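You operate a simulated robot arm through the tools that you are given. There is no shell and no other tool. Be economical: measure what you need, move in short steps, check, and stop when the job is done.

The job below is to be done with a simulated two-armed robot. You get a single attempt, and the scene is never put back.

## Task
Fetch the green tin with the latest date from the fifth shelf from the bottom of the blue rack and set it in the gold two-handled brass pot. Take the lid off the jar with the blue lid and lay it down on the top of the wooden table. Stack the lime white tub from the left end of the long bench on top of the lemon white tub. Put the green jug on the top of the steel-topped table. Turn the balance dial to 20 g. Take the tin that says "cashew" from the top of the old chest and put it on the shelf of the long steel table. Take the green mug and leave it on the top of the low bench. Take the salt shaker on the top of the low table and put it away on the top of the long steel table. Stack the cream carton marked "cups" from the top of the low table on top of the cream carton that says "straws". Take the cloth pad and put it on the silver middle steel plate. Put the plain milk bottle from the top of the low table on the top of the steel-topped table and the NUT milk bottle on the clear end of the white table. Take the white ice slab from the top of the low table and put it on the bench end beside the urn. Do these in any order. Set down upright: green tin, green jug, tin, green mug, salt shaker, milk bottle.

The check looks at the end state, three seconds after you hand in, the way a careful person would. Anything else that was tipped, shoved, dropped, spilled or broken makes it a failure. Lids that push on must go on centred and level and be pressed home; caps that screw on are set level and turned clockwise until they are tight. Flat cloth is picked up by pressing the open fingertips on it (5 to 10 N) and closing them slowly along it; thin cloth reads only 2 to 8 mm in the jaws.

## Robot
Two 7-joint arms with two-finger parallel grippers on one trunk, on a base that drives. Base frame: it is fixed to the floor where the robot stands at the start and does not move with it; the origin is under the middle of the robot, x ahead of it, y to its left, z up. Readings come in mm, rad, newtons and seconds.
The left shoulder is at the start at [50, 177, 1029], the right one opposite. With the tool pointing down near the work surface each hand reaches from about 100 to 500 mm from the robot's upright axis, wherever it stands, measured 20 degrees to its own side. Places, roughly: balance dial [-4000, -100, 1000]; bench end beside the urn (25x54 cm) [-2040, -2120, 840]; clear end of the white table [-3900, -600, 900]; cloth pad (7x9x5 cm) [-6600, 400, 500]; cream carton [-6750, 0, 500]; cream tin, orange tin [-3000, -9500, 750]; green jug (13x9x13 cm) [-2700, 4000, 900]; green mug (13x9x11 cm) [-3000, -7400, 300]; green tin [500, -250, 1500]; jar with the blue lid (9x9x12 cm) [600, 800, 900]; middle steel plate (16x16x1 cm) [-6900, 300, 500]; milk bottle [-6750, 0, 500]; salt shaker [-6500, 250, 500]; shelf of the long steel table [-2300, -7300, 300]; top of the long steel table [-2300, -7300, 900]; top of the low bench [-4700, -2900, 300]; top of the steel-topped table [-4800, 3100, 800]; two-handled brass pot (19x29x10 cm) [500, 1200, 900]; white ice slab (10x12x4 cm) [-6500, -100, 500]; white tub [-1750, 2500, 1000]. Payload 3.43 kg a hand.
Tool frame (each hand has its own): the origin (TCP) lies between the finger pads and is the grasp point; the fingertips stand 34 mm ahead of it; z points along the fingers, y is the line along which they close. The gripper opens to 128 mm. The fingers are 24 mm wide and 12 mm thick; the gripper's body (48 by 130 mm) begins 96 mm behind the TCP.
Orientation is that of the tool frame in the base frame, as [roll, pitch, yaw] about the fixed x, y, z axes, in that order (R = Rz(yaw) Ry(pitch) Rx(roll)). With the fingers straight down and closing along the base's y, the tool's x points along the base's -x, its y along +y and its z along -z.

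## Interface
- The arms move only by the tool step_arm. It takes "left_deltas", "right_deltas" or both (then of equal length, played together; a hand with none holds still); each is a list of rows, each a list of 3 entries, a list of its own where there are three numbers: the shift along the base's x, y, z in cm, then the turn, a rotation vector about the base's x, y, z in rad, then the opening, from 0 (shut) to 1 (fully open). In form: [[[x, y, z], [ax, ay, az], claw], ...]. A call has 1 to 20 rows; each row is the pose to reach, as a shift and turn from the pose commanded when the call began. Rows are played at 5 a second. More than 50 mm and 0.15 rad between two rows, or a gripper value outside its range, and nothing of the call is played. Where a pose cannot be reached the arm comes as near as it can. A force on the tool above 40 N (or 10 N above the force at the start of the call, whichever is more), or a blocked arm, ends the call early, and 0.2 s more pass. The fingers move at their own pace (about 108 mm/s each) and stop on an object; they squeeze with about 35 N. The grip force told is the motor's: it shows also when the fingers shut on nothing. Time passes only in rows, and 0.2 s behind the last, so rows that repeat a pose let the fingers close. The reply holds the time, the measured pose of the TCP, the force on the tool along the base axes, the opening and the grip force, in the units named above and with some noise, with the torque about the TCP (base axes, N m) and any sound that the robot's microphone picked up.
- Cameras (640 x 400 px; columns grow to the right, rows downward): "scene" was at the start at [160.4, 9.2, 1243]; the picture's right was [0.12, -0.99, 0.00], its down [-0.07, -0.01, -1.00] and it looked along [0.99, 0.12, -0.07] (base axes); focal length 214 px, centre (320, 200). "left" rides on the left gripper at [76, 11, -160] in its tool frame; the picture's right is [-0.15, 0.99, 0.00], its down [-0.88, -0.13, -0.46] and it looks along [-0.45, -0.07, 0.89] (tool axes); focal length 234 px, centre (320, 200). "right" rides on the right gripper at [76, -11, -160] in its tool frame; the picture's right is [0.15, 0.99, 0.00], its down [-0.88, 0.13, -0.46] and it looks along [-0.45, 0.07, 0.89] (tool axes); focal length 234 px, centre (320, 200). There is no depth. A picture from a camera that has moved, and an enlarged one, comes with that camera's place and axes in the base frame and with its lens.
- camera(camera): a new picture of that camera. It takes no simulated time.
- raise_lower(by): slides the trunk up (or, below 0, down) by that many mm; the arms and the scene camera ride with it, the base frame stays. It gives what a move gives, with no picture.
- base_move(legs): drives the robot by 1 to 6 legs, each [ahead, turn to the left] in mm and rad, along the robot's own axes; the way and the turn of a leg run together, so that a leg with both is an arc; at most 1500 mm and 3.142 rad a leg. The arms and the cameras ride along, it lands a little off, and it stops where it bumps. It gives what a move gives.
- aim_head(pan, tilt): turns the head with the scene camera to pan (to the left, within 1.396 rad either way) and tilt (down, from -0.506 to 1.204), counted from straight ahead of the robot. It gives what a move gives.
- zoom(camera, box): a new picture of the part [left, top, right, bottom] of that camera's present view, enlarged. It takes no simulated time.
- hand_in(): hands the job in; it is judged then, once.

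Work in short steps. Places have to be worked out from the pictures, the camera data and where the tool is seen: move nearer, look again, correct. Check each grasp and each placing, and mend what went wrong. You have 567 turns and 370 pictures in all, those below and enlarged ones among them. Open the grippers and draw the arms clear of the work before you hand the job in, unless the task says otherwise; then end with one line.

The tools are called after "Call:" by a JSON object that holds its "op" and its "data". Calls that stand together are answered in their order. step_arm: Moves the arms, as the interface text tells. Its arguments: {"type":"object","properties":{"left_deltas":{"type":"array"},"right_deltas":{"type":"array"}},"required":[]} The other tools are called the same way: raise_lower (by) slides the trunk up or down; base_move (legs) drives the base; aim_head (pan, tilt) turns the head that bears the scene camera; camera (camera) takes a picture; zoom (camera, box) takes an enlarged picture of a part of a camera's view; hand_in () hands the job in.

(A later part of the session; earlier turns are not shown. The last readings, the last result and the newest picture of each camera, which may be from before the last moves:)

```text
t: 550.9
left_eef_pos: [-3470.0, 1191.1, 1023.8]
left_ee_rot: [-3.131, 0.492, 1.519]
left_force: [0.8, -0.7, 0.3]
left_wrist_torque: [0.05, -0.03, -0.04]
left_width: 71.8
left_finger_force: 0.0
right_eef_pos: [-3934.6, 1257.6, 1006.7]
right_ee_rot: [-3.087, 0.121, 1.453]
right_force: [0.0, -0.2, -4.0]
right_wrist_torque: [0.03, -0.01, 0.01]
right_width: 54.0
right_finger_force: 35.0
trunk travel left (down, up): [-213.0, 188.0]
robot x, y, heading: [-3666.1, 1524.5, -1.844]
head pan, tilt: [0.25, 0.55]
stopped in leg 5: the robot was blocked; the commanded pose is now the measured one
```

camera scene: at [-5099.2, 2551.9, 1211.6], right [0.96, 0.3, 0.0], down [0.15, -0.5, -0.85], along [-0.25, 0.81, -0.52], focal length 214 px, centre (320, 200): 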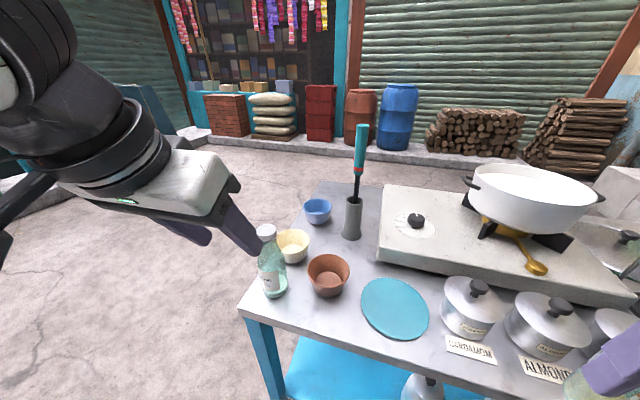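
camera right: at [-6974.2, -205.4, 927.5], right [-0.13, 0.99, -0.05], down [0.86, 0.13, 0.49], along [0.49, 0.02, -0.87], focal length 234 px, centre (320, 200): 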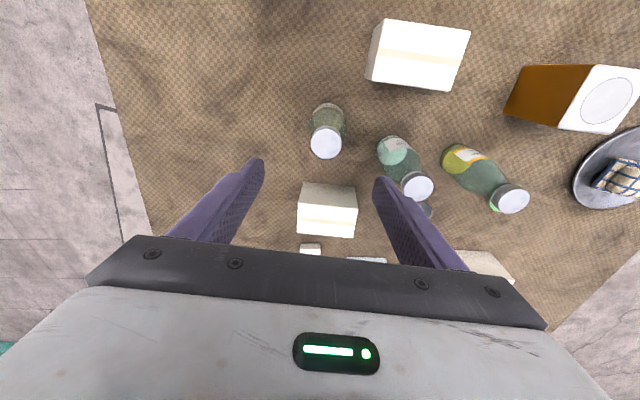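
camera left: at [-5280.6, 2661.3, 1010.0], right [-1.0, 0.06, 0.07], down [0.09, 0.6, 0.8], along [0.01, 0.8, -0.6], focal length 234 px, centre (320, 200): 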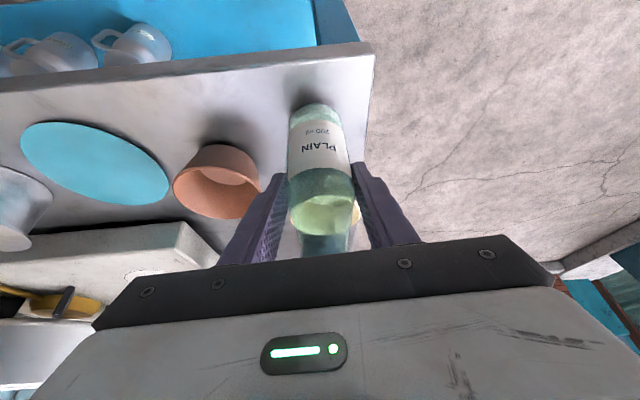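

Blocked and rotated a little, so something on the right touched. I look toward the right hand.

Call:
{"op": "aim_head", "data": {"pan": -0.6, "tilt": 0.5}}

Call:
{"op": "camera", "data": {"camera": "scene"}}

Call:
{"op": "camera", "data": {"camera": "right"}}

```text
t: 552.1
left_eef_pos: [-3470.6, 1190.0, 1023.7]
left_ee_rot: [-3.131, 0.495, 1.516]
left_force: [0.0, -0.2, -0.6]
left_wrist_torque: [-0.03, -0.01, -0.04]
left_width: 71.6
left_finger_force: 0.0
right_eef_pos: [-3935.1, 1258.2, 1006.8]
right_ee_rot: [-3.085, 0.122, 1.45]
right_force: [-0.6, -1.0, -4.4]
right_wrist_torque: [0.07, -0.05, 0.06]
right_width: 54.2
right_finger_force: 34.8
trunk travel left (down, up): [-213.0, 188.0]
robot x, y, heading: [-3666.1, 1523.2, -1.843]
head pan, tilt: [-0.6, 0.499]
```

```text
193 pictures are left
camera scene: at [-3736.4, 1423.3, 1223.2], right [-0.64, 0.77, -0.01], down [0.35, 0.28, -0.89], along [-0.68, -0.58, -0.45], focal length 214 px, centre (320, 200)
```

scene: 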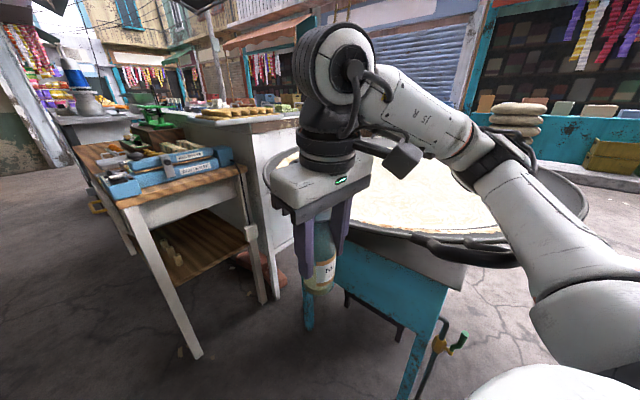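

```text
192 pictures are left
camera right: at [-3927.8, 1353.1, 1157.3], right [1.0, 0.02, -0.07], down [0.06, -0.83, 0.55], along [-0.05, -0.56, -0.83], focal length 234 px, centre (320, 200)
```

right: 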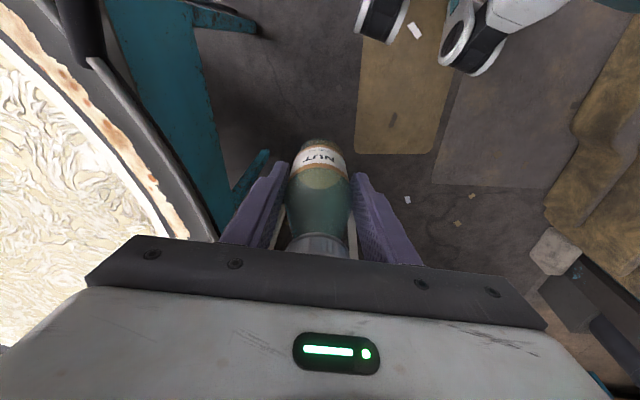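

The right forearm leaned on the wok's handle. I back straight out, then raise the trunk so that the arms clear the wok.

Call:
{"op": "base_move", "data": {"legs": [[-300, 0]]}}

Call:
{"op": "raise_lower", "data": {"by": 185}}

Call:
{"op": "camera", "data": {"camera": "scene"}}

```text
t: 554.1
left_eef_pos: [-3405.8, 1456.7, 1015.6]
left_ee_rot: [3.132, 0.464, 1.516]
left_force: [0.3, 0.1, -1.1]
left_wrist_torque: [0.01, -0.02, 0.0]
left_width: 71.8
left_finger_force: 0.0
right_eef_pos: [-3867.8, 1522.1, 988.5]
right_ee_rot: [-3.101, 0.076, 1.461]
right_force: [0.5, 0.3, -4.3]
right_wrist_torque: [0.03, -0.05, 0.0]
right_width: 54.1
right_finger_force: 35.5
trunk travel left (down, up): [-213.0, 188.0]
robot x, y, heading: [-3586.6, 1809.2, -1.834]
head pan, tilt: [-0.6, 0.499]
```

```text
t: 556.1
left_eef_pos: [-3404.7, 1457.0, 1200.1]
left_ee_rot: [3.134, 0.464, 1.515]
left_force: [0.6, 0.0, 0.2]
left_wrist_torque: [0.03, 0.01, 0.01]
left_width: 71.6
left_finger_force: 0.1
right_eef_pos: [-3867.9, 1522.2, 1171.6]
right_ee_rot: [-3.101, 0.076, 1.464]
right_force: [-0.2, 0.0, -3.4]
right_wrist_torque: [-0.01, -0.02, 0.01]
right_width: 54.0
right_finger_force: 35.5
trunk travel left (down, up): [-398.0, 3.0]
robot x, y, heading: [-3588.7, 1807.7, -1.832]
head pan, tilt: [-0.6, 0.499]
```

```text
191 pictures are left
camera scene: at [-3675.7, 1680.8, 1401.0], right [-0.65, 0.76, 0.0], down [0.36, 0.31, -0.88], along [-0.66, -0.57, -0.48], focal length 214 px, centre (320, 200)
```

scene: 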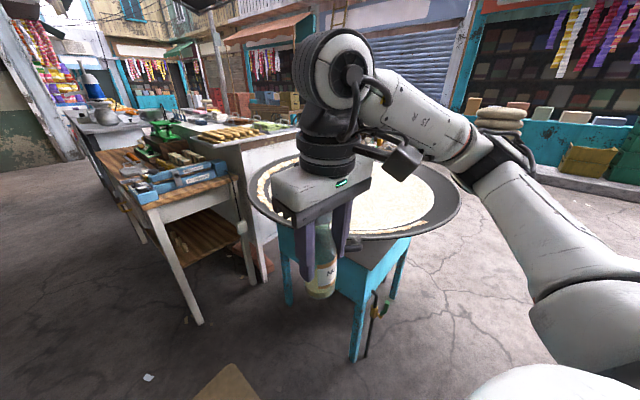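

The wok still sits properly. With the arms raised I drive the corridor again, staying near x=-3650.

Call:
{"op": "base_move", "data": {"legs": [[0, 0.173], [811, 0], [0, 0.49], [430, 0]]}}

```text
t: 564.8
left_eef_pos: [-3117.8, 454.5, 1199.5]
left_ee_rot: [3.13, 0.465, 2.185]
left_force: [-1.3, -0.3, 0.3]
left_wrist_torque: [0.0, -0.02, -0.02]
left_width: 71.7
left_finger_force: 0.1
right_eef_pos: [-3520.0, 219.0, 1172.4]
right_ee_rot: [-3.102, 0.076, 2.132]
right_force: [0.9, -0.5, -3.5]
right_wrist_torque: [0.04, -0.02, 0.0]
right_width: 54.1
right_finger_force: 34.7
trunk travel left (down, up): [-398.0, 3.0]
robot x, y, heading: [-3479.8, 617.7, -1.154]
head pan, tilt: [-0.6, 0.499]
```

Past the stove. I continue to the white table's south end and face it.

Call:
{"op": "base_move", "data": {"legs": [[0, -0.06], [660, 0], [0, -0.547], [790, 0], [0, -1.38]]}}

Call:
{"op": "aim_head", "data": {"pan": -0.2, "tilt": 0.55}}

Call:
{"op": "camera", "data": {"camera": "scene"}}

```text
t: 577.5
left_eef_pos: [-3670.6, -1027.2, 1200.3]
left_ee_rot: [3.132, 0.464, 0.229]
left_force: [-0.4, 0.2, -0.4]
left_wrist_torque: [-0.02, 0.0, -0.02]
left_width: 71.7
left_finger_force: 0.2
right_eef_pos: [-3738.9, -565.9, 1173.1]
right_ee_rot: [-3.102, 0.077, 0.179]
right_force: [0.7, -0.4, -3.8]
right_wrist_torque: [0.01, -0.04, 0.0]
right_width: 53.9
right_finger_force: 34.9
trunk travel left (down, up): [-398.0, 3.0]
robot x, y, heading: [-3383.1, -749.3, -3.113]
head pan, tilt: [-0.6, 0.499]
```

```text
t: 578.4
left_eef_pos: [-3671.7, -1027.5, 1200.3]
left_ee_rot: [3.132, 0.463, 0.229]
left_force: [0.0, -0.1, 0.4]
left_wrist_torque: [0.0, 0.04, -0.01]
left_width: 71.7
left_finger_force: 0.0
right_eef_pos: [-3738.7, -565.1, 1172.3]
right_ee_rot: [-3.1, 0.075, 0.176]
right_force: [0.4, 0.8, -3.7]
right_wrist_torque: [0.0, -0.05, 0.05]
right_width: 54.1
right_finger_force: 34.5
trunk travel left (down, up): [-398.0, 3.0]
robot x, y, heading: [-3386.4, -756.6, -3.117]
head pan, tilt: [-0.201, 0.55]
```

```text
190 pictures are left
camera scene: at [-3543.7, -741.3, 1396.5], right [0.17, 0.98, 0.0], down [0.51, -0.09, -0.85], along [-0.84, 0.15, -0.52], focal length 214 px, centre (320, 200)
```

scene: 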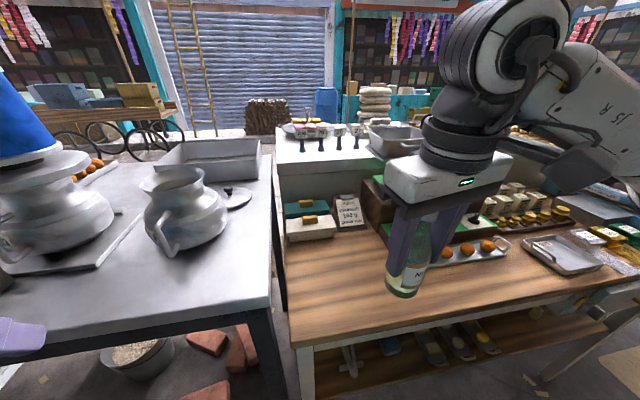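

The clear end of the white table is in front of my right hand. I move 80 mm closer, lower the trunk and bring NUT over (-3900,-610).

Call:
{"op": "base_move", "data": {"legs": [[80, -0.02]]}}

Call:
{"op": "raise_lower", "data": {"by": -130}}

Call:
{"op": "step_arm", "data": {"right_deltas": [[[-3, -1, 0], [0, 0, 0], 0.2], [[-6, -2, 0], [0, 0, 0], 0.2], [[-8, -3.5, 0], [0, 0, 0], 0.2]]}}

Call:
{"op": "camera", "data": {"camera": "scene"}}

```text
t: 579.4
left_eef_pos: [-3754.6, -1023.5, 1198.7]
left_ee_rot: [3.132, 0.463, 0.209]
left_force: [0.4, -0.3, -0.1]
left_wrist_torque: [-0.01, -0.03, 0.01]
left_width: 71.6
left_finger_force: 0.0
right_eef_pos: [-3814.3, -560.4, 1172.0]
right_ee_rot: [-3.102, 0.076, 0.156]
right_force: [0.3, -0.1, -5.0]
right_wrist_torque: [0.0, -0.06, 0.0]
right_width: 54.2
right_finger_force: 34.9
trunk travel left (down, up): [-398.0, 3.0]
robot x, y, heading: [-3457.5, -755.6, -3.134]
head pan, tilt: [-0.201, 0.55]
```

```text
t: 580.5
left_eef_pos: [-3754.1, -1022.6, 1116.0]
left_ee_rot: [3.139, 0.474, 0.212]
left_force: [8.6, -1.3, 10.1]
left_wrist_torque: [0.36, -0.19, -0.34]
left_width: 70.0
left_finger_force: 0.1
right_eef_pos: [-3811.6, -560.6, 1081.5]
right_ee_rot: [-3.101, 0.077, 0.159]
right_force: [0.6, 0.5, -3.5]
right_wrist_torque: [0.03, -0.01, 0.03]
right_width: 54.2
right_finger_force: 35.0
trunk travel left (down, up): [-309.0, 92.0]
robot x, y, heading: [-3460.8, -756.1, -3.136]
head pan, tilt: [-0.201, 0.55]
stopped: the force on the tool passed its limit at 62 N (the readings are from after the stop); the commanded pose is now the measured one
```

```text
t: 581.3
left_eef_pos: [-3754.2, -1023.5, 1115.2]
left_ee_rot: [3.141, 0.474, 0.212]
left_force: [7.3, -1.0, 9.3]
left_wrist_torque: [0.3, -0.17, -0.22]
left_width: 69.8
left_finger_force: 0.0
right_eef_pos: [-3890.4, -597.0, 1084.6]
right_ee_rot: [-3.103, 0.078, 0.158]
right_force: [0.8, 0.3, -3.4]
right_wrist_torque: [0.02, -0.03, 0.03]
right_width: 54.1
right_finger_force: 34.6
trunk travel left (down, up): [-309.0, 92.0]
robot x, y, heading: [-3463.6, -757.4, -3.137]
head pan, tilt: [-0.201, 0.55]
```

```text
189 pictures are left
camera scene: at [-3618.7, -739.9, 1307.5], right [0.19, 0.98, 0.0], down [0.51, -0.1, -0.85], along [-0.84, 0.16, -0.52], focal length 214 px, centre (320, 200)
```

scene: 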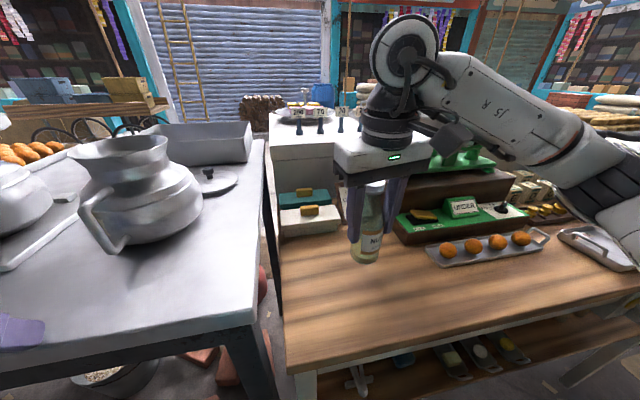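

The left fingertips came down on the neighbouring grey counter. I lift the left hand clear and back.

Call:
{"op": "step_arm", "data": {"left_deltas": [[[0, 0, 3], [0, 0, 0], 0.55], [[1, 0, 7], [0, 0, 0], 0.55], [[4, 0, 10], [0, 0, 0], 0.55], [[8, 0, 11], [0, 0, 0], 0.55]]}}

Call:
{"op": "zoom", "data": {"camera": "scene", "box": [0, 120, 320, 400]}}

```text
t: 582.3
left_eef_pos: [-3673.7, -1022.8, 1222.7]
left_ee_rot: [3.14, 0.473, 0.21]
left_force: [0.5, 0.2, 0.1]
left_wrist_torque: [0.02, 0.01, -0.02]
left_width: 70.2
left_finger_force: 0.0
right_eef_pos: [-3889.2, -597.1, 1083.2]
right_ee_rot: [-3.102, 0.075, 0.157]
right_force: [0.5, 0.3, -3.8]
right_wrist_torque: [0.02, -0.04, -0.01]
right_width: 54.0
right_finger_force: 34.9
trunk travel left (down, up): [-309.0, 92.0]
robot x, y, heading: [-3461.3, -755.5, -3.136]
head pan, tilt: [-0.201, 0.55]
```

```text
1.43 times, centred on (160, 260) of scene
camera zoom: at [-3619.7, -740.0, 1307.4], right [0.19, 0.98, 0.0], down [0.51, -0.1, -0.85], along [-0.84, 0.16, -0.52], focal length 306 px, centre (549, 114)
```

zoom: 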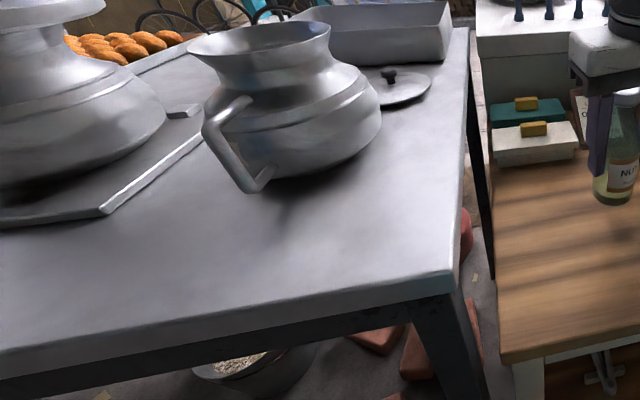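

The counter is untouched. Now I lower NUT gently onto the white table.

Call:
{"op": "step_arm", "data": {"right_deltas": [[[-0.8, -0.8, -2], [0, 0, 0], 0.2], [[-0.8, -0.8, -3.5], [0, 0, 0], 0.2], [[-0.8, -0.8, -4.5], [0, 0, 0], 0.2], [[-0.8, -0.8, -5.3], [0, 0, 0], 0.2], [[-0.8, -0.8, -6], [0, 0, 0], 0.2]]}}

Call:
{"op": "camera", "data": {"camera": "right"}}

```text
t: 583.5
left_eef_pos: [-3675.0, -1023.3, 1222.8]
left_ee_rot: [3.14, 0.473, 0.211]
left_force: [-0.2, 0.2, 1.0]
left_wrist_torque: [0.0, 0.0, 0.01]
left_width: 70.9
left_finger_force: 0.0
right_eef_pos: [-3899.3, -604.3, 1022.1]
right_ee_rot: [-3.102, 0.077, 0.156]
right_force: [-0.4, 0.6, -3.7]
right_wrist_torque: [0.01, -0.03, 0.02]
right_width: 53.9
right_finger_force: 35.5
trunk travel left (down, up): [-309.0, 92.0]
robot x, y, heading: [-3466.3, -756.8, -3.134]
head pan, tilt: [-0.201, 0.55]
```

```text
187 pictures are left
camera right: at [-3815.1, -586.0, 1176.7], right [0.3, -0.95, -0.05], down [-0.81, -0.28, 0.52], along [-0.51, -0.11, -0.85], focal length 234 px, centre (320, 200)
```

right: 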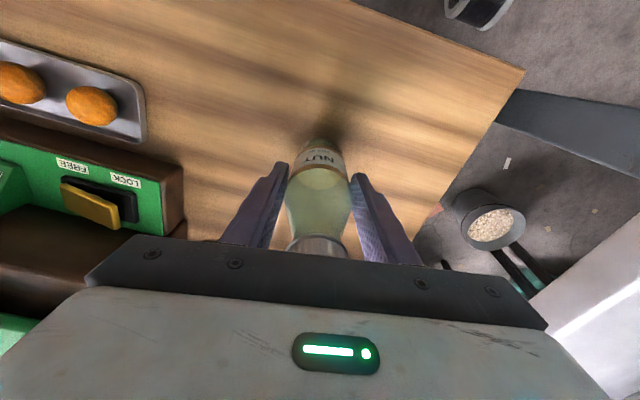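

Call:
{"op": "step_arm", "data": {"right_deltas": [[[0, 0, -0.7], [0, 0, 0], 0.2], [[0, 0, -1.4], [0, 0, 0], 0.2], [[0, 0, -2.1], [0, 0, 0], 0.2], [[0, 0, -2.8], [0, 0, 0], 0.2], [[0, 0, -3.5], [0, 0, 0], 0.2]]}}

```text
t: 584.4
left_eef_pos: [-3673.8, -1023.3, 1222.6]
left_ee_rot: [3.14, 0.475, 0.21]
left_force: [-0.6, 0.4, -0.8]
left_wrist_torque: [0.02, -0.02, -0.03]
left_width: 70.1
left_finger_force: 0.1
right_eef_pos: [-3900.4, -604.6, 1010.0]
right_ee_rot: [-3.105, 0.093, 0.156]
right_force: [7.9, 2.0, 14.4]
right_wrist_torque: [-0.22, -0.79, 0.17]
right_width: 53.9
right_finger_force: 34.7
trunk travel left (down, up): [-309.0, 92.0]
robot x, y, heading: [-3460.0, -754.5, -3.133]
head pan, tilt: [-0.201, 0.55]
stopped in row 4 (right hand): the force on the tool passed its limit at 48 N (the readings are from after the stop); the commanded pose is now the measured one
```

Contact at table height ≈920. I relieve the pressure, trim the 0.045 rad tilt, then open and rise.

Call:
{"op": "step_arm", "data": {"right_deltas": [[[0, 0, 0.3], [0, -0.03, 0], 0.2], [[0, 0, 0.4], [0, -0.04, 0], 0.2], [[0, 0, 0.35], [0, -0.04, 0], 0.45], [[0, 0, 0.35], [0, -0.04, 0], 0.56], [[0, 0, 0.35], [0, -0.04, 0], 0.56], [[0, 0, 4], [0, -0.04, 0], 0.56], [[0, 0, 8], [0, -0.04, 0], 0.56], [[0, 0, 12], [0, -0.04, 0], 0.56], [[3, 0, 14], [0, -0.04, 0], 0.56]]}}

Call:
{"op": "camera", "data": {"camera": "scene"}}

```text
t: 586.4
left_eef_pos: [-3674.9, -1023.2, 1222.5]
left_ee_rot: [3.141, 0.475, 0.212]
left_force: [0.5, -0.2, -0.4]
left_wrist_torque: [0.0, 0.03, 0.03]
left_width: 70.5
left_finger_force: 0.1
right_eef_pos: [-3872.2, -605.5, 1146.2]
right_ee_rot: [-3.112, 0.053, 0.154]
right_force: [0.1, -0.2, -0.5]
right_wrist_torque: [0.01, 0.0, 0.0]
right_width: 71.8
right_finger_force: 0.0
trunk travel left (down, up): [-309.0, 92.0]
robot x, y, heading: [-3458.9, -755.7, -3.136]
head pan, tilt: [-0.201, 0.55]
```

```text
186 pictures are left
camera scene: at [-3619.4, -739.7, 1307.4], right [0.19, 0.98, 0.0], down [0.51, -0.1, -0.85], along [-0.84, 0.16, -0.52], focal length 214 px, centre (320, 200)
```

scene: 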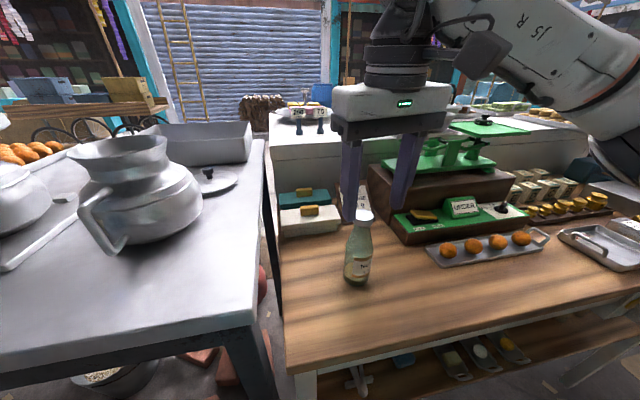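

NUT stands on the clear end. I back off and turn south to find the direct way round to the other places.

Call:
{"op": "base_move", "data": {"legs": [[-350, 0], [0, 1.4]]}}

Call:
{"op": "aim_head", "data": {"pan": 0.0, "tilt": 0.2}}

Call:
{"op": "camera", "data": {"camera": "scene"}}

```text
t: 592.0
left_eef_pos: [-2905.7, -1020.0, 1223.0]
left_ee_rot: [3.14, 0.474, 1.566]
left_force: [-0.1, 0.5, -1.0]
left_wrist_torque: [0.0, 0.0, -0.01]
left_width: 70.6
left_finger_force: 0.0
right_eef_pos: [-3355.0, -1124.8, 1146.4]
right_ee_rot: [-3.112, 0.052, 1.51]
right_force: [-1.5, -0.1, 0.6]
right_wrist_torque: [0.0, -0.03, -0.01]
right_width: 71.5
right_finger_force: 0.0
trunk travel left (down, up): [-309.0, 92.0]
robot x, y, heading: [-3118.8, -756.5, -1.779]
head pan, tilt: [-0.201, 0.55]
```

```text
t: 592.8
left_eef_pos: [-2905.5, -1022.0, 1221.7]
left_ee_rot: [3.14, 0.473, 1.566]
left_force: [0.5, -0.9, 0.1]
left_wrist_torque: [-0.04, 0.01, -0.02]
left_width: 70.4
left_finger_force: 0.1
right_eef_pos: [-3355.8, -1124.5, 1147.3]
right_ee_rot: [-3.112, 0.054, 1.508]
right_force: [-0.5, 0.7, 0.5]
right_wrist_torque: [0.03, -0.01, 0.02]
right_width: 71.7
right_finger_force: 0.1
trunk travel left (down, up): [-309.0, 92.0]
robot x, y, heading: [-3122.2, -756.0, -1.781]
head pan, tilt: [0.0, 0.201]
```

```text
185 pictures are left
camera scene: at [-3155.6, -916.1, 1339.5], right [-0.98, 0.21, 0.0], down [0.04, 0.2, -0.98], along [-0.2, -0.96, -0.2], focal length 214 px, centre (320, 200)
```

scene: 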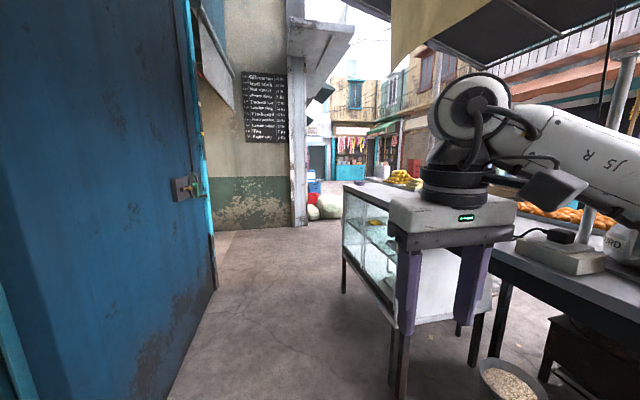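

The street continues south past a blue wall. I drive down it and look left (east) for the bench with the urn.

Call:
{"op": "base_move", "data": {"legs": [[0, 0.21], [1450, 0], [800, 0], [0, 1.4]]}}

Call:
{"op": "camera", "data": {"camera": "scene"}}

```text
t: 608.3
left_eef_pos: [-2898.0, -2799.6, 1221.9]
left_ee_rot: [3.14, 0.474, -3.094]
left_force: [0.5, 0.0, 0.0]
left_wrist_torque: [-0.02, 0.04, 0.03]
left_width: 70.5
left_finger_force: 0.1
right_eef_pos: [-2771.8, -3246.0, 1146.7]
right_ee_rot: [-3.112, 0.052, 3.13]
right_force: [0.1, 0.4, -0.2]
right_wrist_torque: [0.01, -0.02, -0.01]
right_width: 71.9
right_finger_force: 0.1
trunk travel left (down, up): [-309.0, 92.0]
robot x, y, heading: [-3153.4, -3027.3, -0.157]
head pan, tilt: [0.0, 0.201]
```

```text
184 pictures are left
camera scene: at [-2992.6, -3056.0, 1339.5], right [-0.16, -0.99, 0.0], down [-0.2, 0.03, -0.98], along [0.97, -0.15, -0.2], focal length 214 px, centre (320, 200)
```

scene: 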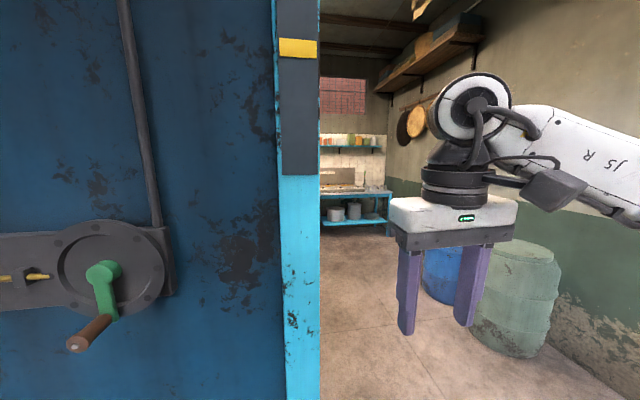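

That's the entrance to the stall with the bench, for later. With empty hands, I go south first for the cashew tin and the green mug.

Call:
{"op": "base_move", "data": {"legs": [[0, -1.42]]}}

Call:
{"op": "aim_head", "data": {"pan": 0.1, "tilt": 0.15}}

Call:
{"op": "camera", "data": {"camera": "scene"}}

```text
t: 612.2
left_eef_pos: [-2895.3, -3252.6, 1222.4]
left_ee_rot: [3.14, 0.473, 1.742]
left_force: [0.2, 0.0, -0.7]
left_wrist_torque: [0.02, 0.01, -0.02]
left_width: 70.4
left_finger_force: 0.0
right_eef_pos: [-3319.9, -3434.2, 1147.0]
right_ee_rot: [-3.114, 0.052, 1.684]
right_force: [-0.1, 0.3, 0.3]
right_wrist_torque: [0.0, -0.02, -0.02]
right_width: 71.6
right_finger_force: 0.2
trunk travel left (down, up): [-309.0, 92.0]
robot x, y, heading: [-3155.3, -3026.2, -1.605]
head pan, tilt: [0.0, 0.201]
```

```text
t: 612.9
left_eef_pos: [-2893.6, -3253.8, 1222.9]
left_ee_rot: [3.139, 0.474, 1.742]
left_force: [-0.1, -0.2, 0.3]
left_wrist_torque: [-0.02, 0.02, 0.0]
left_width: 70.5
left_finger_force: 0.1
right_eef_pos: [-3319.9, -3432.5, 1146.8]
right_ee_rot: [-3.111, 0.052, 1.684]
right_force: [0.3, 0.0, 0.2]
right_wrist_torque: [-0.04, 0.01, 0.01]
right_width: 71.8
right_finger_force: 0.0
trunk travel left (down, up): [-309.0, 92.0]
robot x, y, heading: [-3153.5, -3028.4, -1.604]
head pan, tilt: [0.099, 0.15]
```

```text
183 pictures are left
camera scene: at [-3149.9, -3192.8, 1344.2], right [-1.0, -0.07, 0.0], down [-0.01, 0.15, -0.99], along [0.07, -0.99, -0.15], focal length 214 px, centre (320, 200)
```

scene: 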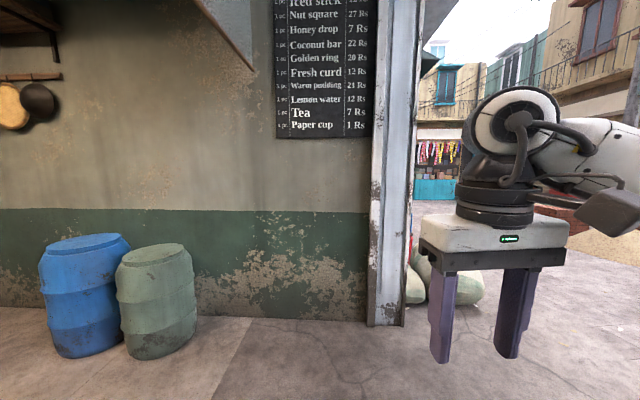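

A wall lies ahead; the street passes it on the west. I drive southwest and look again.

Call:
{"op": "base_move", "data": {"legs": [[0, -0.745], [1200, 0], [1050, 0], [0, 0.78]]}}

Call:
{"op": "camera", "data": {"camera": "scene"}}

```text
t: 628.2
left_eef_pos: [-4477.4, -4904.9, 1223.1]
left_ee_rot: [3.14, 0.473, 1.796]
left_force: [0.0, -0.4, 0.1]
left_wrist_torque: [0.01, 0.0, 0.01]
left_width: 70.2
left_finger_force: 0.2
right_eef_pos: [-4890.8, -5108.8, 1146.3]
right_ee_rot: [-3.111, 0.052, 1.738]
right_force: [0.2, -0.2, 0.1]
right_wrist_torque: [0.01, 0.0, -0.01]
right_width: 71.7
right_finger_force: 0.0
trunk travel left (down, up): [-309.0, 92.0]
robot x, y, heading: [-4749.0, -4692.9, -1.551]
head pan, tilt: [0.099, 0.15]
```

```text
182 pictures are left
camera scene: at [-4735.2, -4858.1, 1344.2], right [-0.99, -0.12, 0.0], down [-0.02, 0.15, -0.99], along [0.12, -0.98, -0.15], focal length 214 px, centre (320, 200)
```

scene: 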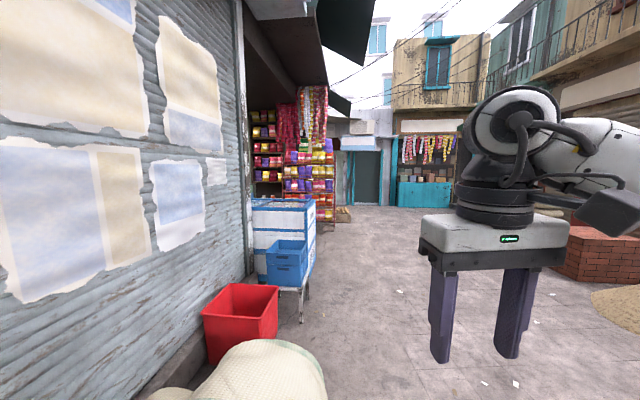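

The street continues south past a freezer. I drive on another 2.4 m and look left.

Call:
{"op": "base_move", "data": {"legs": [[0, -0.08], [1300, 0], [1200, 0], [0, 0.9]]}}

Call:
{"op": "camera", "data": {"camera": "scene"}}

```text
t: 631.1
left_eef_pos: [-4509.7, -5176.5, 1223.1]
left_ee_rot: [3.14, 0.474, 1.725]
left_force: [-0.1, 0.9, 0.2]
left_wrist_torque: [-0.06, 0.02, -0.01]
left_width: 70.6
left_finger_force: 0.1
right_eef_pos: [-4938.8, -5350.1, 1145.6]
right_ee_rot: [-3.111, 0.051, 1.663]
right_force: [0.0, 0.7, -0.6]
right_wrist_torque: [-0.1, -0.03, 0.02]
right_width: 71.6
right_finger_force: 0.1
trunk travel left (down, up): [-309.0, 92.0]
robot x, y, heading: [-4769.2, -4947.0, -1.618]
head pan, tilt: [0.099, 0.15]
stopped in leg 2: the robot was blocked; the commanded pose is now the measured one
```

```text
181 pictures are left
camera scene: at [-4764.9, -5111.1, 1344.6], right [-1.0, -0.05, 0.0], down [-0.01, 0.15, -0.99], along [0.05, -0.99, -0.15], focal length 214 px, centre (320, 200)
```

scene: 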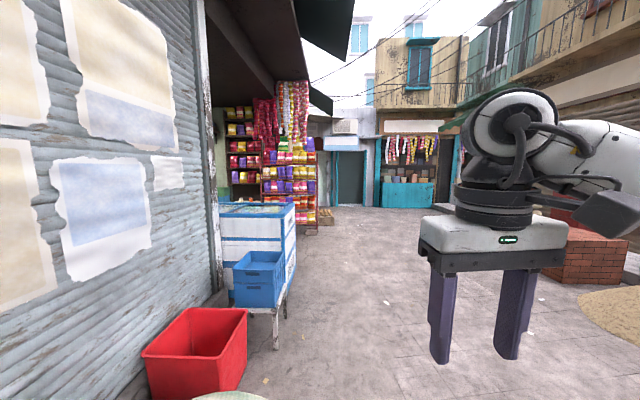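

A sack near the wall blocked the base. I back off and shift to the right.

Call:
{"op": "base_move", "data": {"legs": [[-150, 0], [0, -0.9], [650, 0], [0, 0.93], [1200, 0]]}}

Call:
{"op": "camera", "data": {"camera": "scene"}}

```text
t: 646.3
left_eef_pos: [-5054.9, -6630.7, 1222.6]
left_ee_rot: [3.139, 0.471, 1.747]
left_force: [0.0, 1.6, -0.2]
left_wrist_torque: [-0.01, 0.01, 0.0]
left_width: 70.5
left_finger_force: 0.1
right_eef_pos: [-5480.0, -6815.3, 1144.7]
right_ee_rot: [-3.112, 0.048, 1.687]
right_force: [-0.4, -0.2, 0.5]
right_wrist_torque: [0.04, 0.02, 0.04]
right_width: 71.9
right_finger_force: 0.1
trunk travel left (down, up): [-309.0, 92.0]
robot x, y, heading: [-5315.7, -6404.6, -1.6]
head pan, tilt: [0.099, 0.15]
```

```text
180 pictures are left
camera scene: at [-5311.1, -6571.6, 1344.2], right [-1.0, -0.07, 0.0], down [-0.01, 0.15, -0.99], along [0.07, -0.99, -0.15], focal length 214 px, centre (320, 200)
```

scene: 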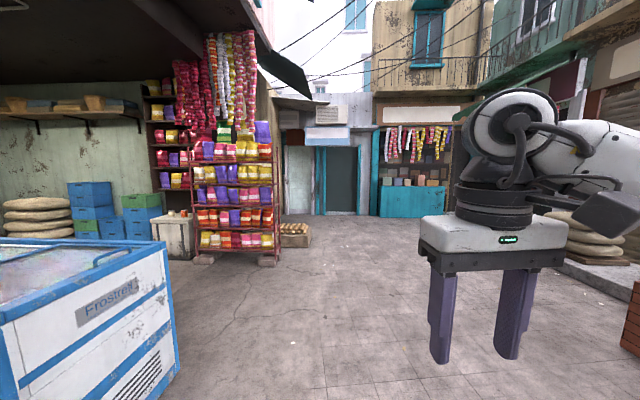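

The shop opens beyond the freezer on the left. I drive down and face into it.

Call:
{"op": "base_move", "data": {"legs": [[0, 0.195], [1000, 0], [900, 0], [0, 1.45]]}}

Call:
{"op": "aim_head", "data": {"pan": 0.1, "tilt": 0.2}}

Call:
{"op": "camera", "data": {"camera": "scene"}}

```text
t: 660.2
left_eef_pos: [-4794.8, -8068.4, 1222.1]
left_ee_rot: [3.141, 0.472, -2.959]
left_force: [-0.3, 0.9, 1.1]
left_wrist_torque: [0.01, -0.03, 0.03]
left_width: 70.2
left_finger_force: 0.0
right_eef_pos: [-4609.0, -8492.3, 1145.3]
right_ee_rot: [-3.112, 0.048, -3.019]
right_force: [-0.1, -0.2, 0.3]
right_wrist_torque: [-0.03, 0.03, 0.02]
right_width: 71.6
right_finger_force: 0.1
trunk travel left (down, up): [-309.0, 92.0]
robot x, y, heading: [-5017.5, -8329.7, -0.024]
head pan, tilt: [0.099, 0.15]
```

```text
t: 660.9
left_eef_pos: [-4793.2, -8070.1, 1221.2]
left_ee_rot: [3.139, 0.471, -2.959]
left_force: [0.6, 0.7, -0.9]
left_wrist_torque: [0.02, -0.03, -0.03]
left_width: 70.4
left_finger_force: 0.1
right_eef_pos: [-4609.2, -8493.0, 1145.3]
right_ee_rot: [-3.112, 0.047, -3.019]
right_force: [-0.1, -0.2, -0.7]
right_wrist_torque: [-0.03, -0.01, -0.02]
right_width: 71.6
right_finger_force: 0.0
trunk travel left (down, up): [-309.0, 92.0]
robot x, y, heading: [-5013.4, -8330.0, -0.025]
head pan, tilt: [0.099, 0.201]
```

```text
179 pictures are left
camera scene: at [-4853.8, -8327.1, 1339.6], right [0.08, -1.0, 0.0], down [-0.2, -0.02, -0.98], along [0.98, 0.08, -0.2], focal length 214 px, centre (320, 200)
```

scene: 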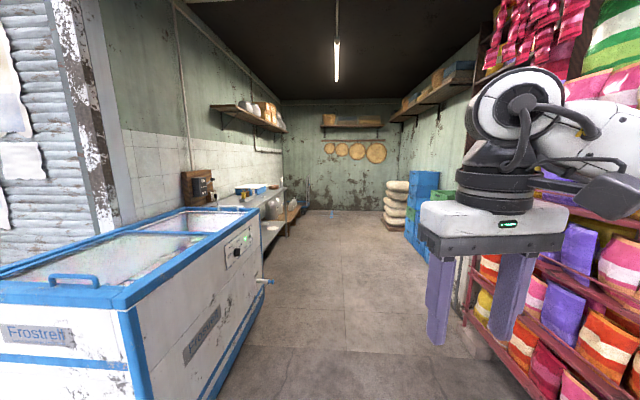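

I drive inside and look right for the chest and left for the steel table.

Call:
{"op": "base_move", "data": {"legs": [[0, -0.05], [1500, 0], [0, -1.2]]}}

Call:
{"op": "camera", "data": {"camera": "scene"}}

```text
t: 671.7
left_eef_pos: [-3180.4, -8498.4, 1222.0]
left_ee_rot: [3.139, 0.471, 2.147]
left_force: [0.3, 0.1, -1.5]
left_wrist_torque: [-0.03, 0.01, 0.0]
left_width: 70.3
left_finger_force: 0.1
right_eef_pos: [-3500.2, -8831.8, 1144.7]
right_ee_rot: [-3.114, 0.049, 2.088]
right_force: [0.1, 0.0, 0.1]
right_wrist_torque: [-0.04, 0.0, 0.01]
right_width: 71.5
right_finger_force: 0.1
trunk travel left (down, up): [-309.0, 92.0]
robot x, y, heading: [-3508.2, -8392.8, -1.202]
head pan, tilt: [0.099, 0.201]
```

```text
178 pictures are left
camera scene: at [-3440.6, -8543.6, 1339.5], right [-0.89, -0.45, 0.0], down [-0.09, 0.18, -0.98], along [0.45, -0.87, -0.2], focal length 214 px, centre (320, 200)
```

scene: 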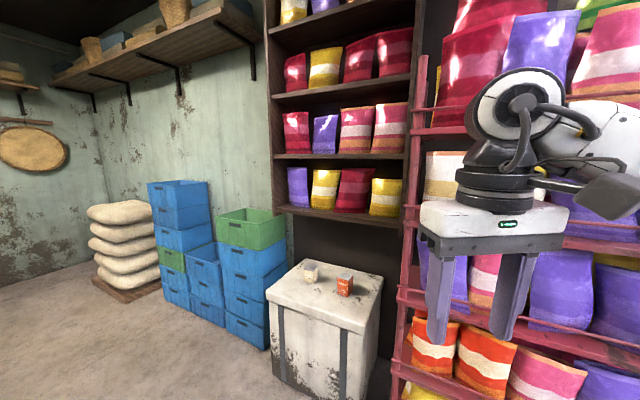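

Call:
{"op": "zoom", "data": {"camera": "scene", "box": [260, 240, 400, 330]}}

```text
4.44 times, centred on (330, 285) of scene
camera zoom: at [-3440.6, -8543.6, 1339.5], right [-0.89, -0.45, 0.0], down [-0.09, 0.18, -0.98], along [0.45, -0.87, -0.2], focal length 953 px, centre (276, -178)
```

zoom: 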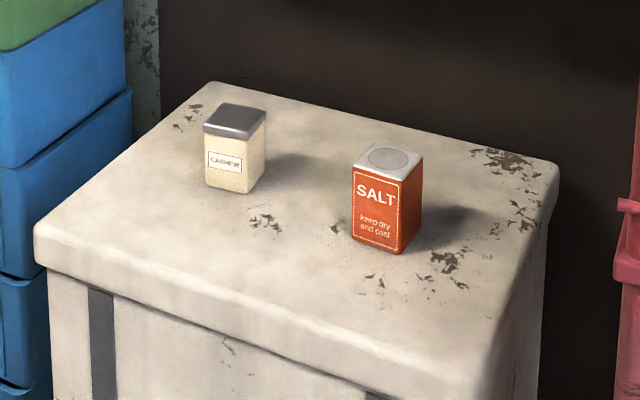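

The cream tin is "CASHEW", near (-2975,-9350) on the chest top (z≈750); its neighbour is SALT. I move up to the chest, so that the left hand faces the cashew tin.

Call:
{"op": "base_move", "data": {"legs": [[0, 0.24], [560, 0], [0, -0.609]]}}

Call:
{"op": "aim_head", "data": {"pan": 0.15, "tilt": 0.6}}

Call:
{"op": "camera", "data": {"camera": "scene"}}

```text
t: 675.1
left_eef_pos: [-2925.9, -8765.2, 1223.3]
left_ee_rot: [-3.136, 0.48, 2.363]
left_force: [0.3, -0.4, 0.0]
left_wrist_torque: [0.0, 0.03, 0.01]
left_width: 70.5
left_finger_force: 0.1
right_eef_pos: [-3168.6, -9163.4, 1149.3]
right_ee_rot: [-3.11, 0.053, 2.292]
right_force: [-0.1, -0.2, 0.5]
right_wrist_torque: [0.0, -0.02, 0.01]
right_width: 72.0
right_finger_force: 0.2
trunk travel left (down, up): [-309.0, 92.0]
robot x, y, heading: [-3265.3, -8743.7, -0.99]
head pan, tilt: [0.099, 0.201]
stopped in leg 2: the robot was blocked; the commanded pose is now the measured one
```

```text
t: 675.9
left_eef_pos: [-2925.1, -8764.7, 1223.8]
left_ee_rot: [-3.133, 0.484, 2.368]
left_force: [0.7, 0.4, -0.2]
left_wrist_torque: [0.01, 0.0, 0.02]
left_width: 70.3
left_finger_force: 0.0
right_eef_pos: [-3169.5, -9163.8, 1149.1]
right_ee_rot: [-3.109, 0.053, 2.291]
right_force: [0.1, -0.5, 0.7]
right_wrist_torque: [-0.01, 0.02, 0.03]
right_width: 71.6
right_finger_force: 0.1
trunk travel left (down, up): [-309.0, 92.0]
robot x, y, heading: [-3265.0, -8749.6, -0.984]
head pan, tilt: [0.15, 0.6]
```

```text
176 pictures are left
camera scene: at [-3169.5, -8856.5, 1304.8], right [-0.74, -0.67, 0.01], down [-0.38, 0.41, -0.83], along [0.55, -0.62, -0.55], focal length 214 px, centre (320, 200)
```

scene: 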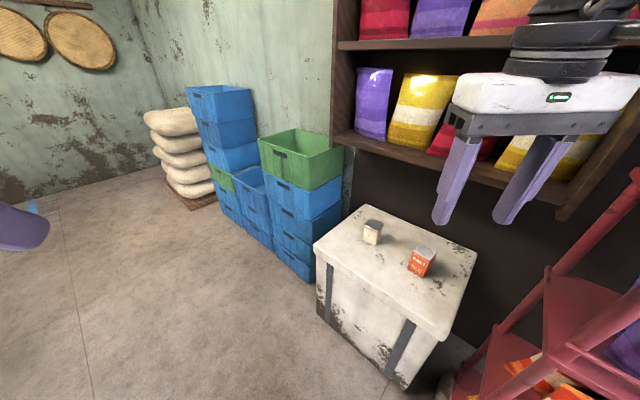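

The right arm, stretched forward, seems to be touching the racks. I back off and tuck the right arm.

Call:
{"op": "base_move", "data": {"legs": [[-200, 0]]}}

Call:
{"op": "step_arm", "data": {"right_deltas": [[[-2, 3.5, -2], [0, 0, 0], 0.5], [[-4, 7, -4], [0, 0, 0], 0.5], [[-6, 10.5, -6], [0, 0, 0], 0.5], [[-8, 14, -8], [0, 0, 0], 0.5]]}}

Call:
{"op": "camera", "data": {"camera": "scene"}}

```text
t: 677.5
left_eef_pos: [-3031.8, -8615.0, 1222.8]
left_ee_rot: [3.138, 0.471, 2.363]
left_force: [0.7, 0.5, 0.0]
left_wrist_torque: [-0.06, -0.03, -0.01]
left_width: 70.3
left_finger_force: 0.0
right_eef_pos: [-3273.4, -9012.1, 1143.1]
right_ee_rot: [-3.116, 0.04, 2.296]
right_force: [-0.2, 0.8, 0.2]
right_wrist_torque: [0.0, 0.02, 0.02]
right_width: 71.7
right_finger_force: 0.1
trunk travel left (down, up): [-309.0, 92.0]
robot x, y, heading: [-3371.6, -8587.5, -0.985]
head pan, tilt: [0.15, 0.6]
```

```text
t: 678.5
left_eef_pos: [-3030.4, -8615.0, 1223.3]
left_ee_rot: [3.139, 0.469, 2.365]
left_force: [-0.2, -0.1, 0.1]
left_wrist_torque: [-0.01, -0.01, 0.01]
left_width: 70.4
left_finger_force: 0.0
right_eef_pos: [-3351.7, -8872.8, 1061.9]
right_ee_rot: [-3.116, 0.04, 2.293]
right_force: [0.2, -0.1, -0.8]
right_wrist_torque: [-0.01, 0.01, 0.01]
right_width: 63.8
right_finger_force: 0.1
trunk travel left (down, up): [-309.0, 92.0]
robot x, y, heading: [-3372.7, -8584.4, -0.986]
head pan, tilt: [0.15, 0.6]
```

```text
175 pictures are left
camera scene: at [-3274.2, -8708.8, 1302.8], right [-0.74, -0.67, 0.0], down [-0.38, 0.42, -0.83], along [0.55, -0.61, -0.56], focal length 214 px, centre (320, 200)
```

scene: 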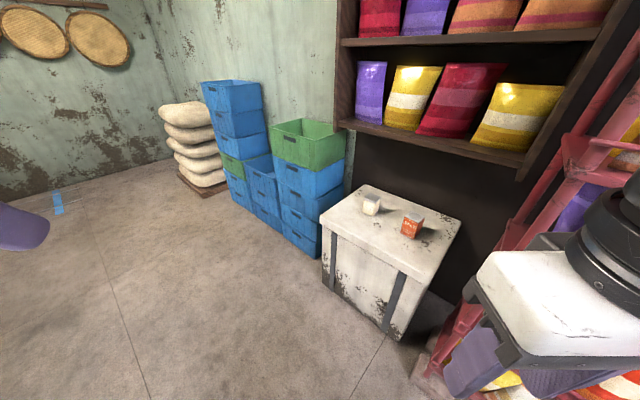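

The pink rack is too near on the right. I approach from the chest's other side instead, using the right hand.

Call:
{"op": "base_move", "data": {"legs": [[0, 0.514], [650, 0], [0, -1.1]]}}

Call:
{"op": "aim_head", "data": {"pan": -0.2, "tilt": 0.6}}

Call:
{"op": "camera", "data": {"camera": "scene"}}

```text
t: 686.3
left_eef_pos: [-2536.2, -9092.1, 1221.3]
left_ee_rot: [3.138, 0.468, 1.771]
left_force: [0.1, 0.3, -0.3]
left_wrist_torque: [-0.04, -0.04, -0.01]
left_width: 70.2
left_finger_force: 0.0
right_eef_pos: [-2945.0, -9128.1, 1062.2]
right_ee_rot: [-3.117, 0.041, 1.704]
right_force: [0.6, -0.4, 0.1]
right_wrist_torque: [0.0, 0.0, -0.02]
right_width: 64.1
right_finger_force: 0.1
trunk travel left (down, up): [-309.0, 92.0]
robot x, y, heading: [-2800.4, -8873.5, -1.574]
head pan, tilt: [0.15, 0.6]
```

```text
t: 687.1
left_eef_pos: [-2535.0, -9092.7, 1221.8]
left_ee_rot: [3.14, 0.47, 1.771]
left_force: [0.0, -1.1, -0.7]
left_wrist_torque: [-0.01, 0.03, 0.02]
left_width: 70.2
left_finger_force: 0.1
right_eef_pos: [-2944.7, -9127.8, 1062.1]
right_ee_rot: [-3.118, 0.037, 1.703]
right_force: [-0.3, -0.1, 0.4]
right_wrist_torque: [0.01, 0.02, 0.03]
right_width: 64.2
right_finger_force: 0.0
trunk travel left (down, up): [-309.0, 92.0]
robot x, y, heading: [-2800.5, -8873.7, -1.579]
head pan, tilt: [-0.201, 0.6]
```

```text
174 pictures are left
camera scene: at [-2819.8, -9033.8, 1302.8], right [-0.98, 0.2, 0.0], down [0.12, 0.55, -0.83], along [-0.17, -0.81, -0.56], focal length 214 px, centre (320, 200)
```

scene: 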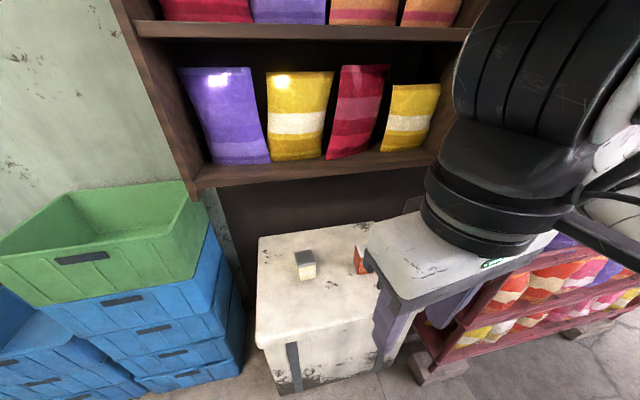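

A second view puts the chest top at z≈620 and the cashew tin near (-2868,-9525). I straighten and tuck the left arm, then shift the base left and forward.

Call:
{"op": "step_arm", "data": {"left_deltas": [[[-1, 1, 0], [0.12, 0, 0], 0.5], [[-2, 2, 0], [0.24, 0, 0], 0.5], [[-3, 2, 0], [0.36, 0, 0], 0.5], [[-3, 2, 0], [0.47, 0, 0], 0.5]]}}

Call:
{"op": "base_move", "data": {"legs": [[0, 0.64], [186, 0], [0, -0.632]]}}

Call:
{"op": "camera", "data": {"camera": "scene"}}

```text
t: 688.1
left_eef_pos: [-2565.6, -9072.3, 1221.7]
left_ee_rot: [3.048, 0.007, 1.748]
left_force: [0.0, 0.9, 0.6]
left_wrist_torque: [0.01, -0.01, -0.01]
left_width: 63.8
left_finger_force: 0.2
right_eef_pos: [-2944.7, -9127.8, 1062.3]
right_ee_rot: [-3.117, 0.039, 1.704]
right_force: [-0.1, 1.2, -0.7]
right_wrist_torque: [-0.01, -0.02, -0.01]
right_width: 63.6
right_finger_force: 0.0
trunk travel left (down, up): [-309.0, 92.0]
robot x, y, heading: [-2798.7, -8876.7, -1.58]
head pan, tilt: [-0.201, 0.6]
```

```text
t: 693.1
left_eef_pos: [-2447.1, -9221.7, 1220.7]
left_ee_rot: [3.048, 0.008, 1.771]
left_force: [-0.1, 0.4, -0.2]
left_wrist_torque: [-0.02, -0.03, -0.01]
left_width: 63.9
left_finger_force: 0.1
right_eef_pos: [-2825.0, -9285.4, 1062.5]
right_ee_rot: [-3.117, 0.038, 1.727]
right_force: [-0.5, 0.1, 0.4]
right_wrist_torque: [0.01, -0.01, -0.01]
right_width: 64.0
right_finger_force: 0.1
trunk travel left (down, up): [-309.0, 92.0]
robot x, y, heading: [-2685.5, -9033.1, -1.556]
head pan, tilt: [-0.201, 0.6]
```

```text
173 pictures are left
camera scene: at [-2702.0, -9189.2, 1302.7], right [-0.98, 0.18, 0.0], down [0.1, 0.56, -0.83], along [-0.15, -0.81, -0.57], focal length 214 px, centre (320, 200)
```

scene: 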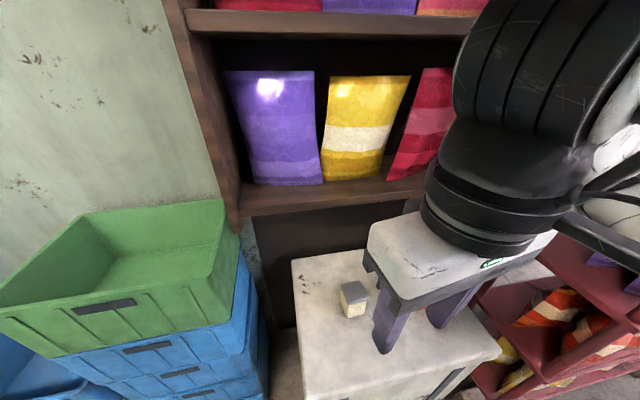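

Cashew's front base is confirmed at (-2866,-9507), about 115 mm tall. I lower the trunk 150 mm and pitch the right hand to 35° below horizontal in front of it.

Call:
{"op": "raise_lower", "data": {"by": -150}}

Call:
{"op": "step_arm", "data": {"right_deltas": [[[0, 0, -1], [-0.13, 0, 0], 0.8], [[0, 0, -2], [-0.26, 0, 0], 0.9], [[-1, 0, -3], [-0.39, 0, 0], 0.9], [[-2, -2, -5], [-0.52, 0, 0], 0.9], [[-3, -4, -7], [-0.65, 0, 0], 0.9], [[-4, -6, -9], [-0.78, 0, 0], 0.9], [[-4.3, -8, -11], [-0.9, 0, 0], 0.9], [[-4.3, -10, -13.5], [-0.96, 0, 0], 0.9]]}}

Call:
{"op": "camera", "data": {"camera": "right"}}

Call:
{"op": "camera", "data": {"camera": "scene"}}

```text
t: 694.9
left_eef_pos: [-2446.7, -9220.7, 1070.8]
left_ee_rot: [3.047, 0.008, 1.773]
left_force: [-0.1, -0.6, -0.2]
left_wrist_torque: [-0.01, 0.01, -0.01]
left_width: 64.1
left_finger_force: 0.2
right_eef_pos: [-2825.4, -9287.4, 913.2]
right_ee_rot: [-3.116, 0.038, 1.727]
right_force: [0.6, -0.5, 0.0]
right_wrist_torque: [-0.02, 0.02, -0.01]
right_width: 64.0
right_finger_force: 0.0
trunk travel left (down, up): [-159.0, 242.0]
robot x, y, heading: [-2686.9, -9029.9, -1.558]
head pan, tilt: [-0.201, 0.6]
```

```text
t: 695.2
left_eef_pos: [-2447.5, -9222.6, 1070.8]
left_ee_rot: [3.049, 0.01, 1.773]
left_force: [0.5, 0.1, 0.6]
left_wrist_torque: [0.01, 0.01, -0.01]
left_width: 64.1
left_finger_force: 0.0
right_eef_pos: [-2824.7, -9289.3, 910.9]
right_ee_rot: [-3.115, 0.088, 1.718]
right_force: [-2.8, -13.7, 5.9]
right_wrist_torque: [3.08, -0.4, 0.58]
right_width: 102.6
right_finger_force: 0.0
trunk travel left (down, up): [-159.0, 242.0]
robot x, y, heading: [-2688.8, -9028.8, -1.557]
head pan, tilt: [-0.201, 0.6]
stopped in row 1 (right hand): the force on the tool passed its limit at 121 N (the readings are from after the stop); the commanded pose is now the measured one
```

```text
172 pictures are left
camera right: at [-2846.1, -9201.2, 1064.2], right [0.96, 0.29, -0.04], down [0.27, -0.81, 0.53], along [0.12, -0.52, -0.85], focal length 234 px, centre (320, 200)
```

right: 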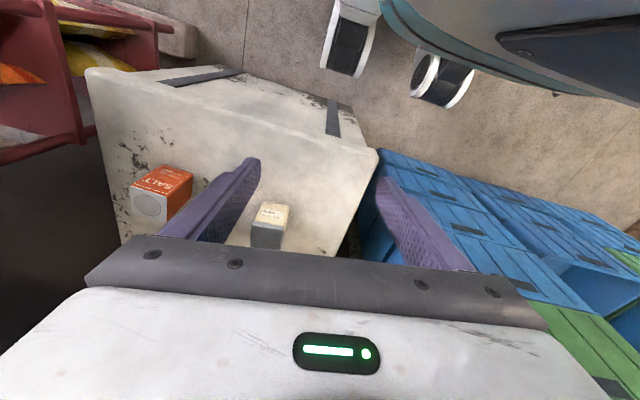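

```text
171 pictures are left
camera scene: at [-2701.8, -9189.2, 1152.8], right [-0.98, 0.18, 0.0], down [0.1, 0.56, -0.83], along [-0.15, -0.81, -0.56], focal length 214 px, centre (320, 200)
```

scene: 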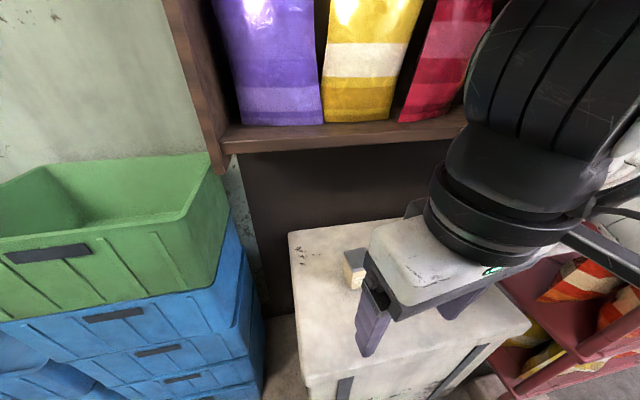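

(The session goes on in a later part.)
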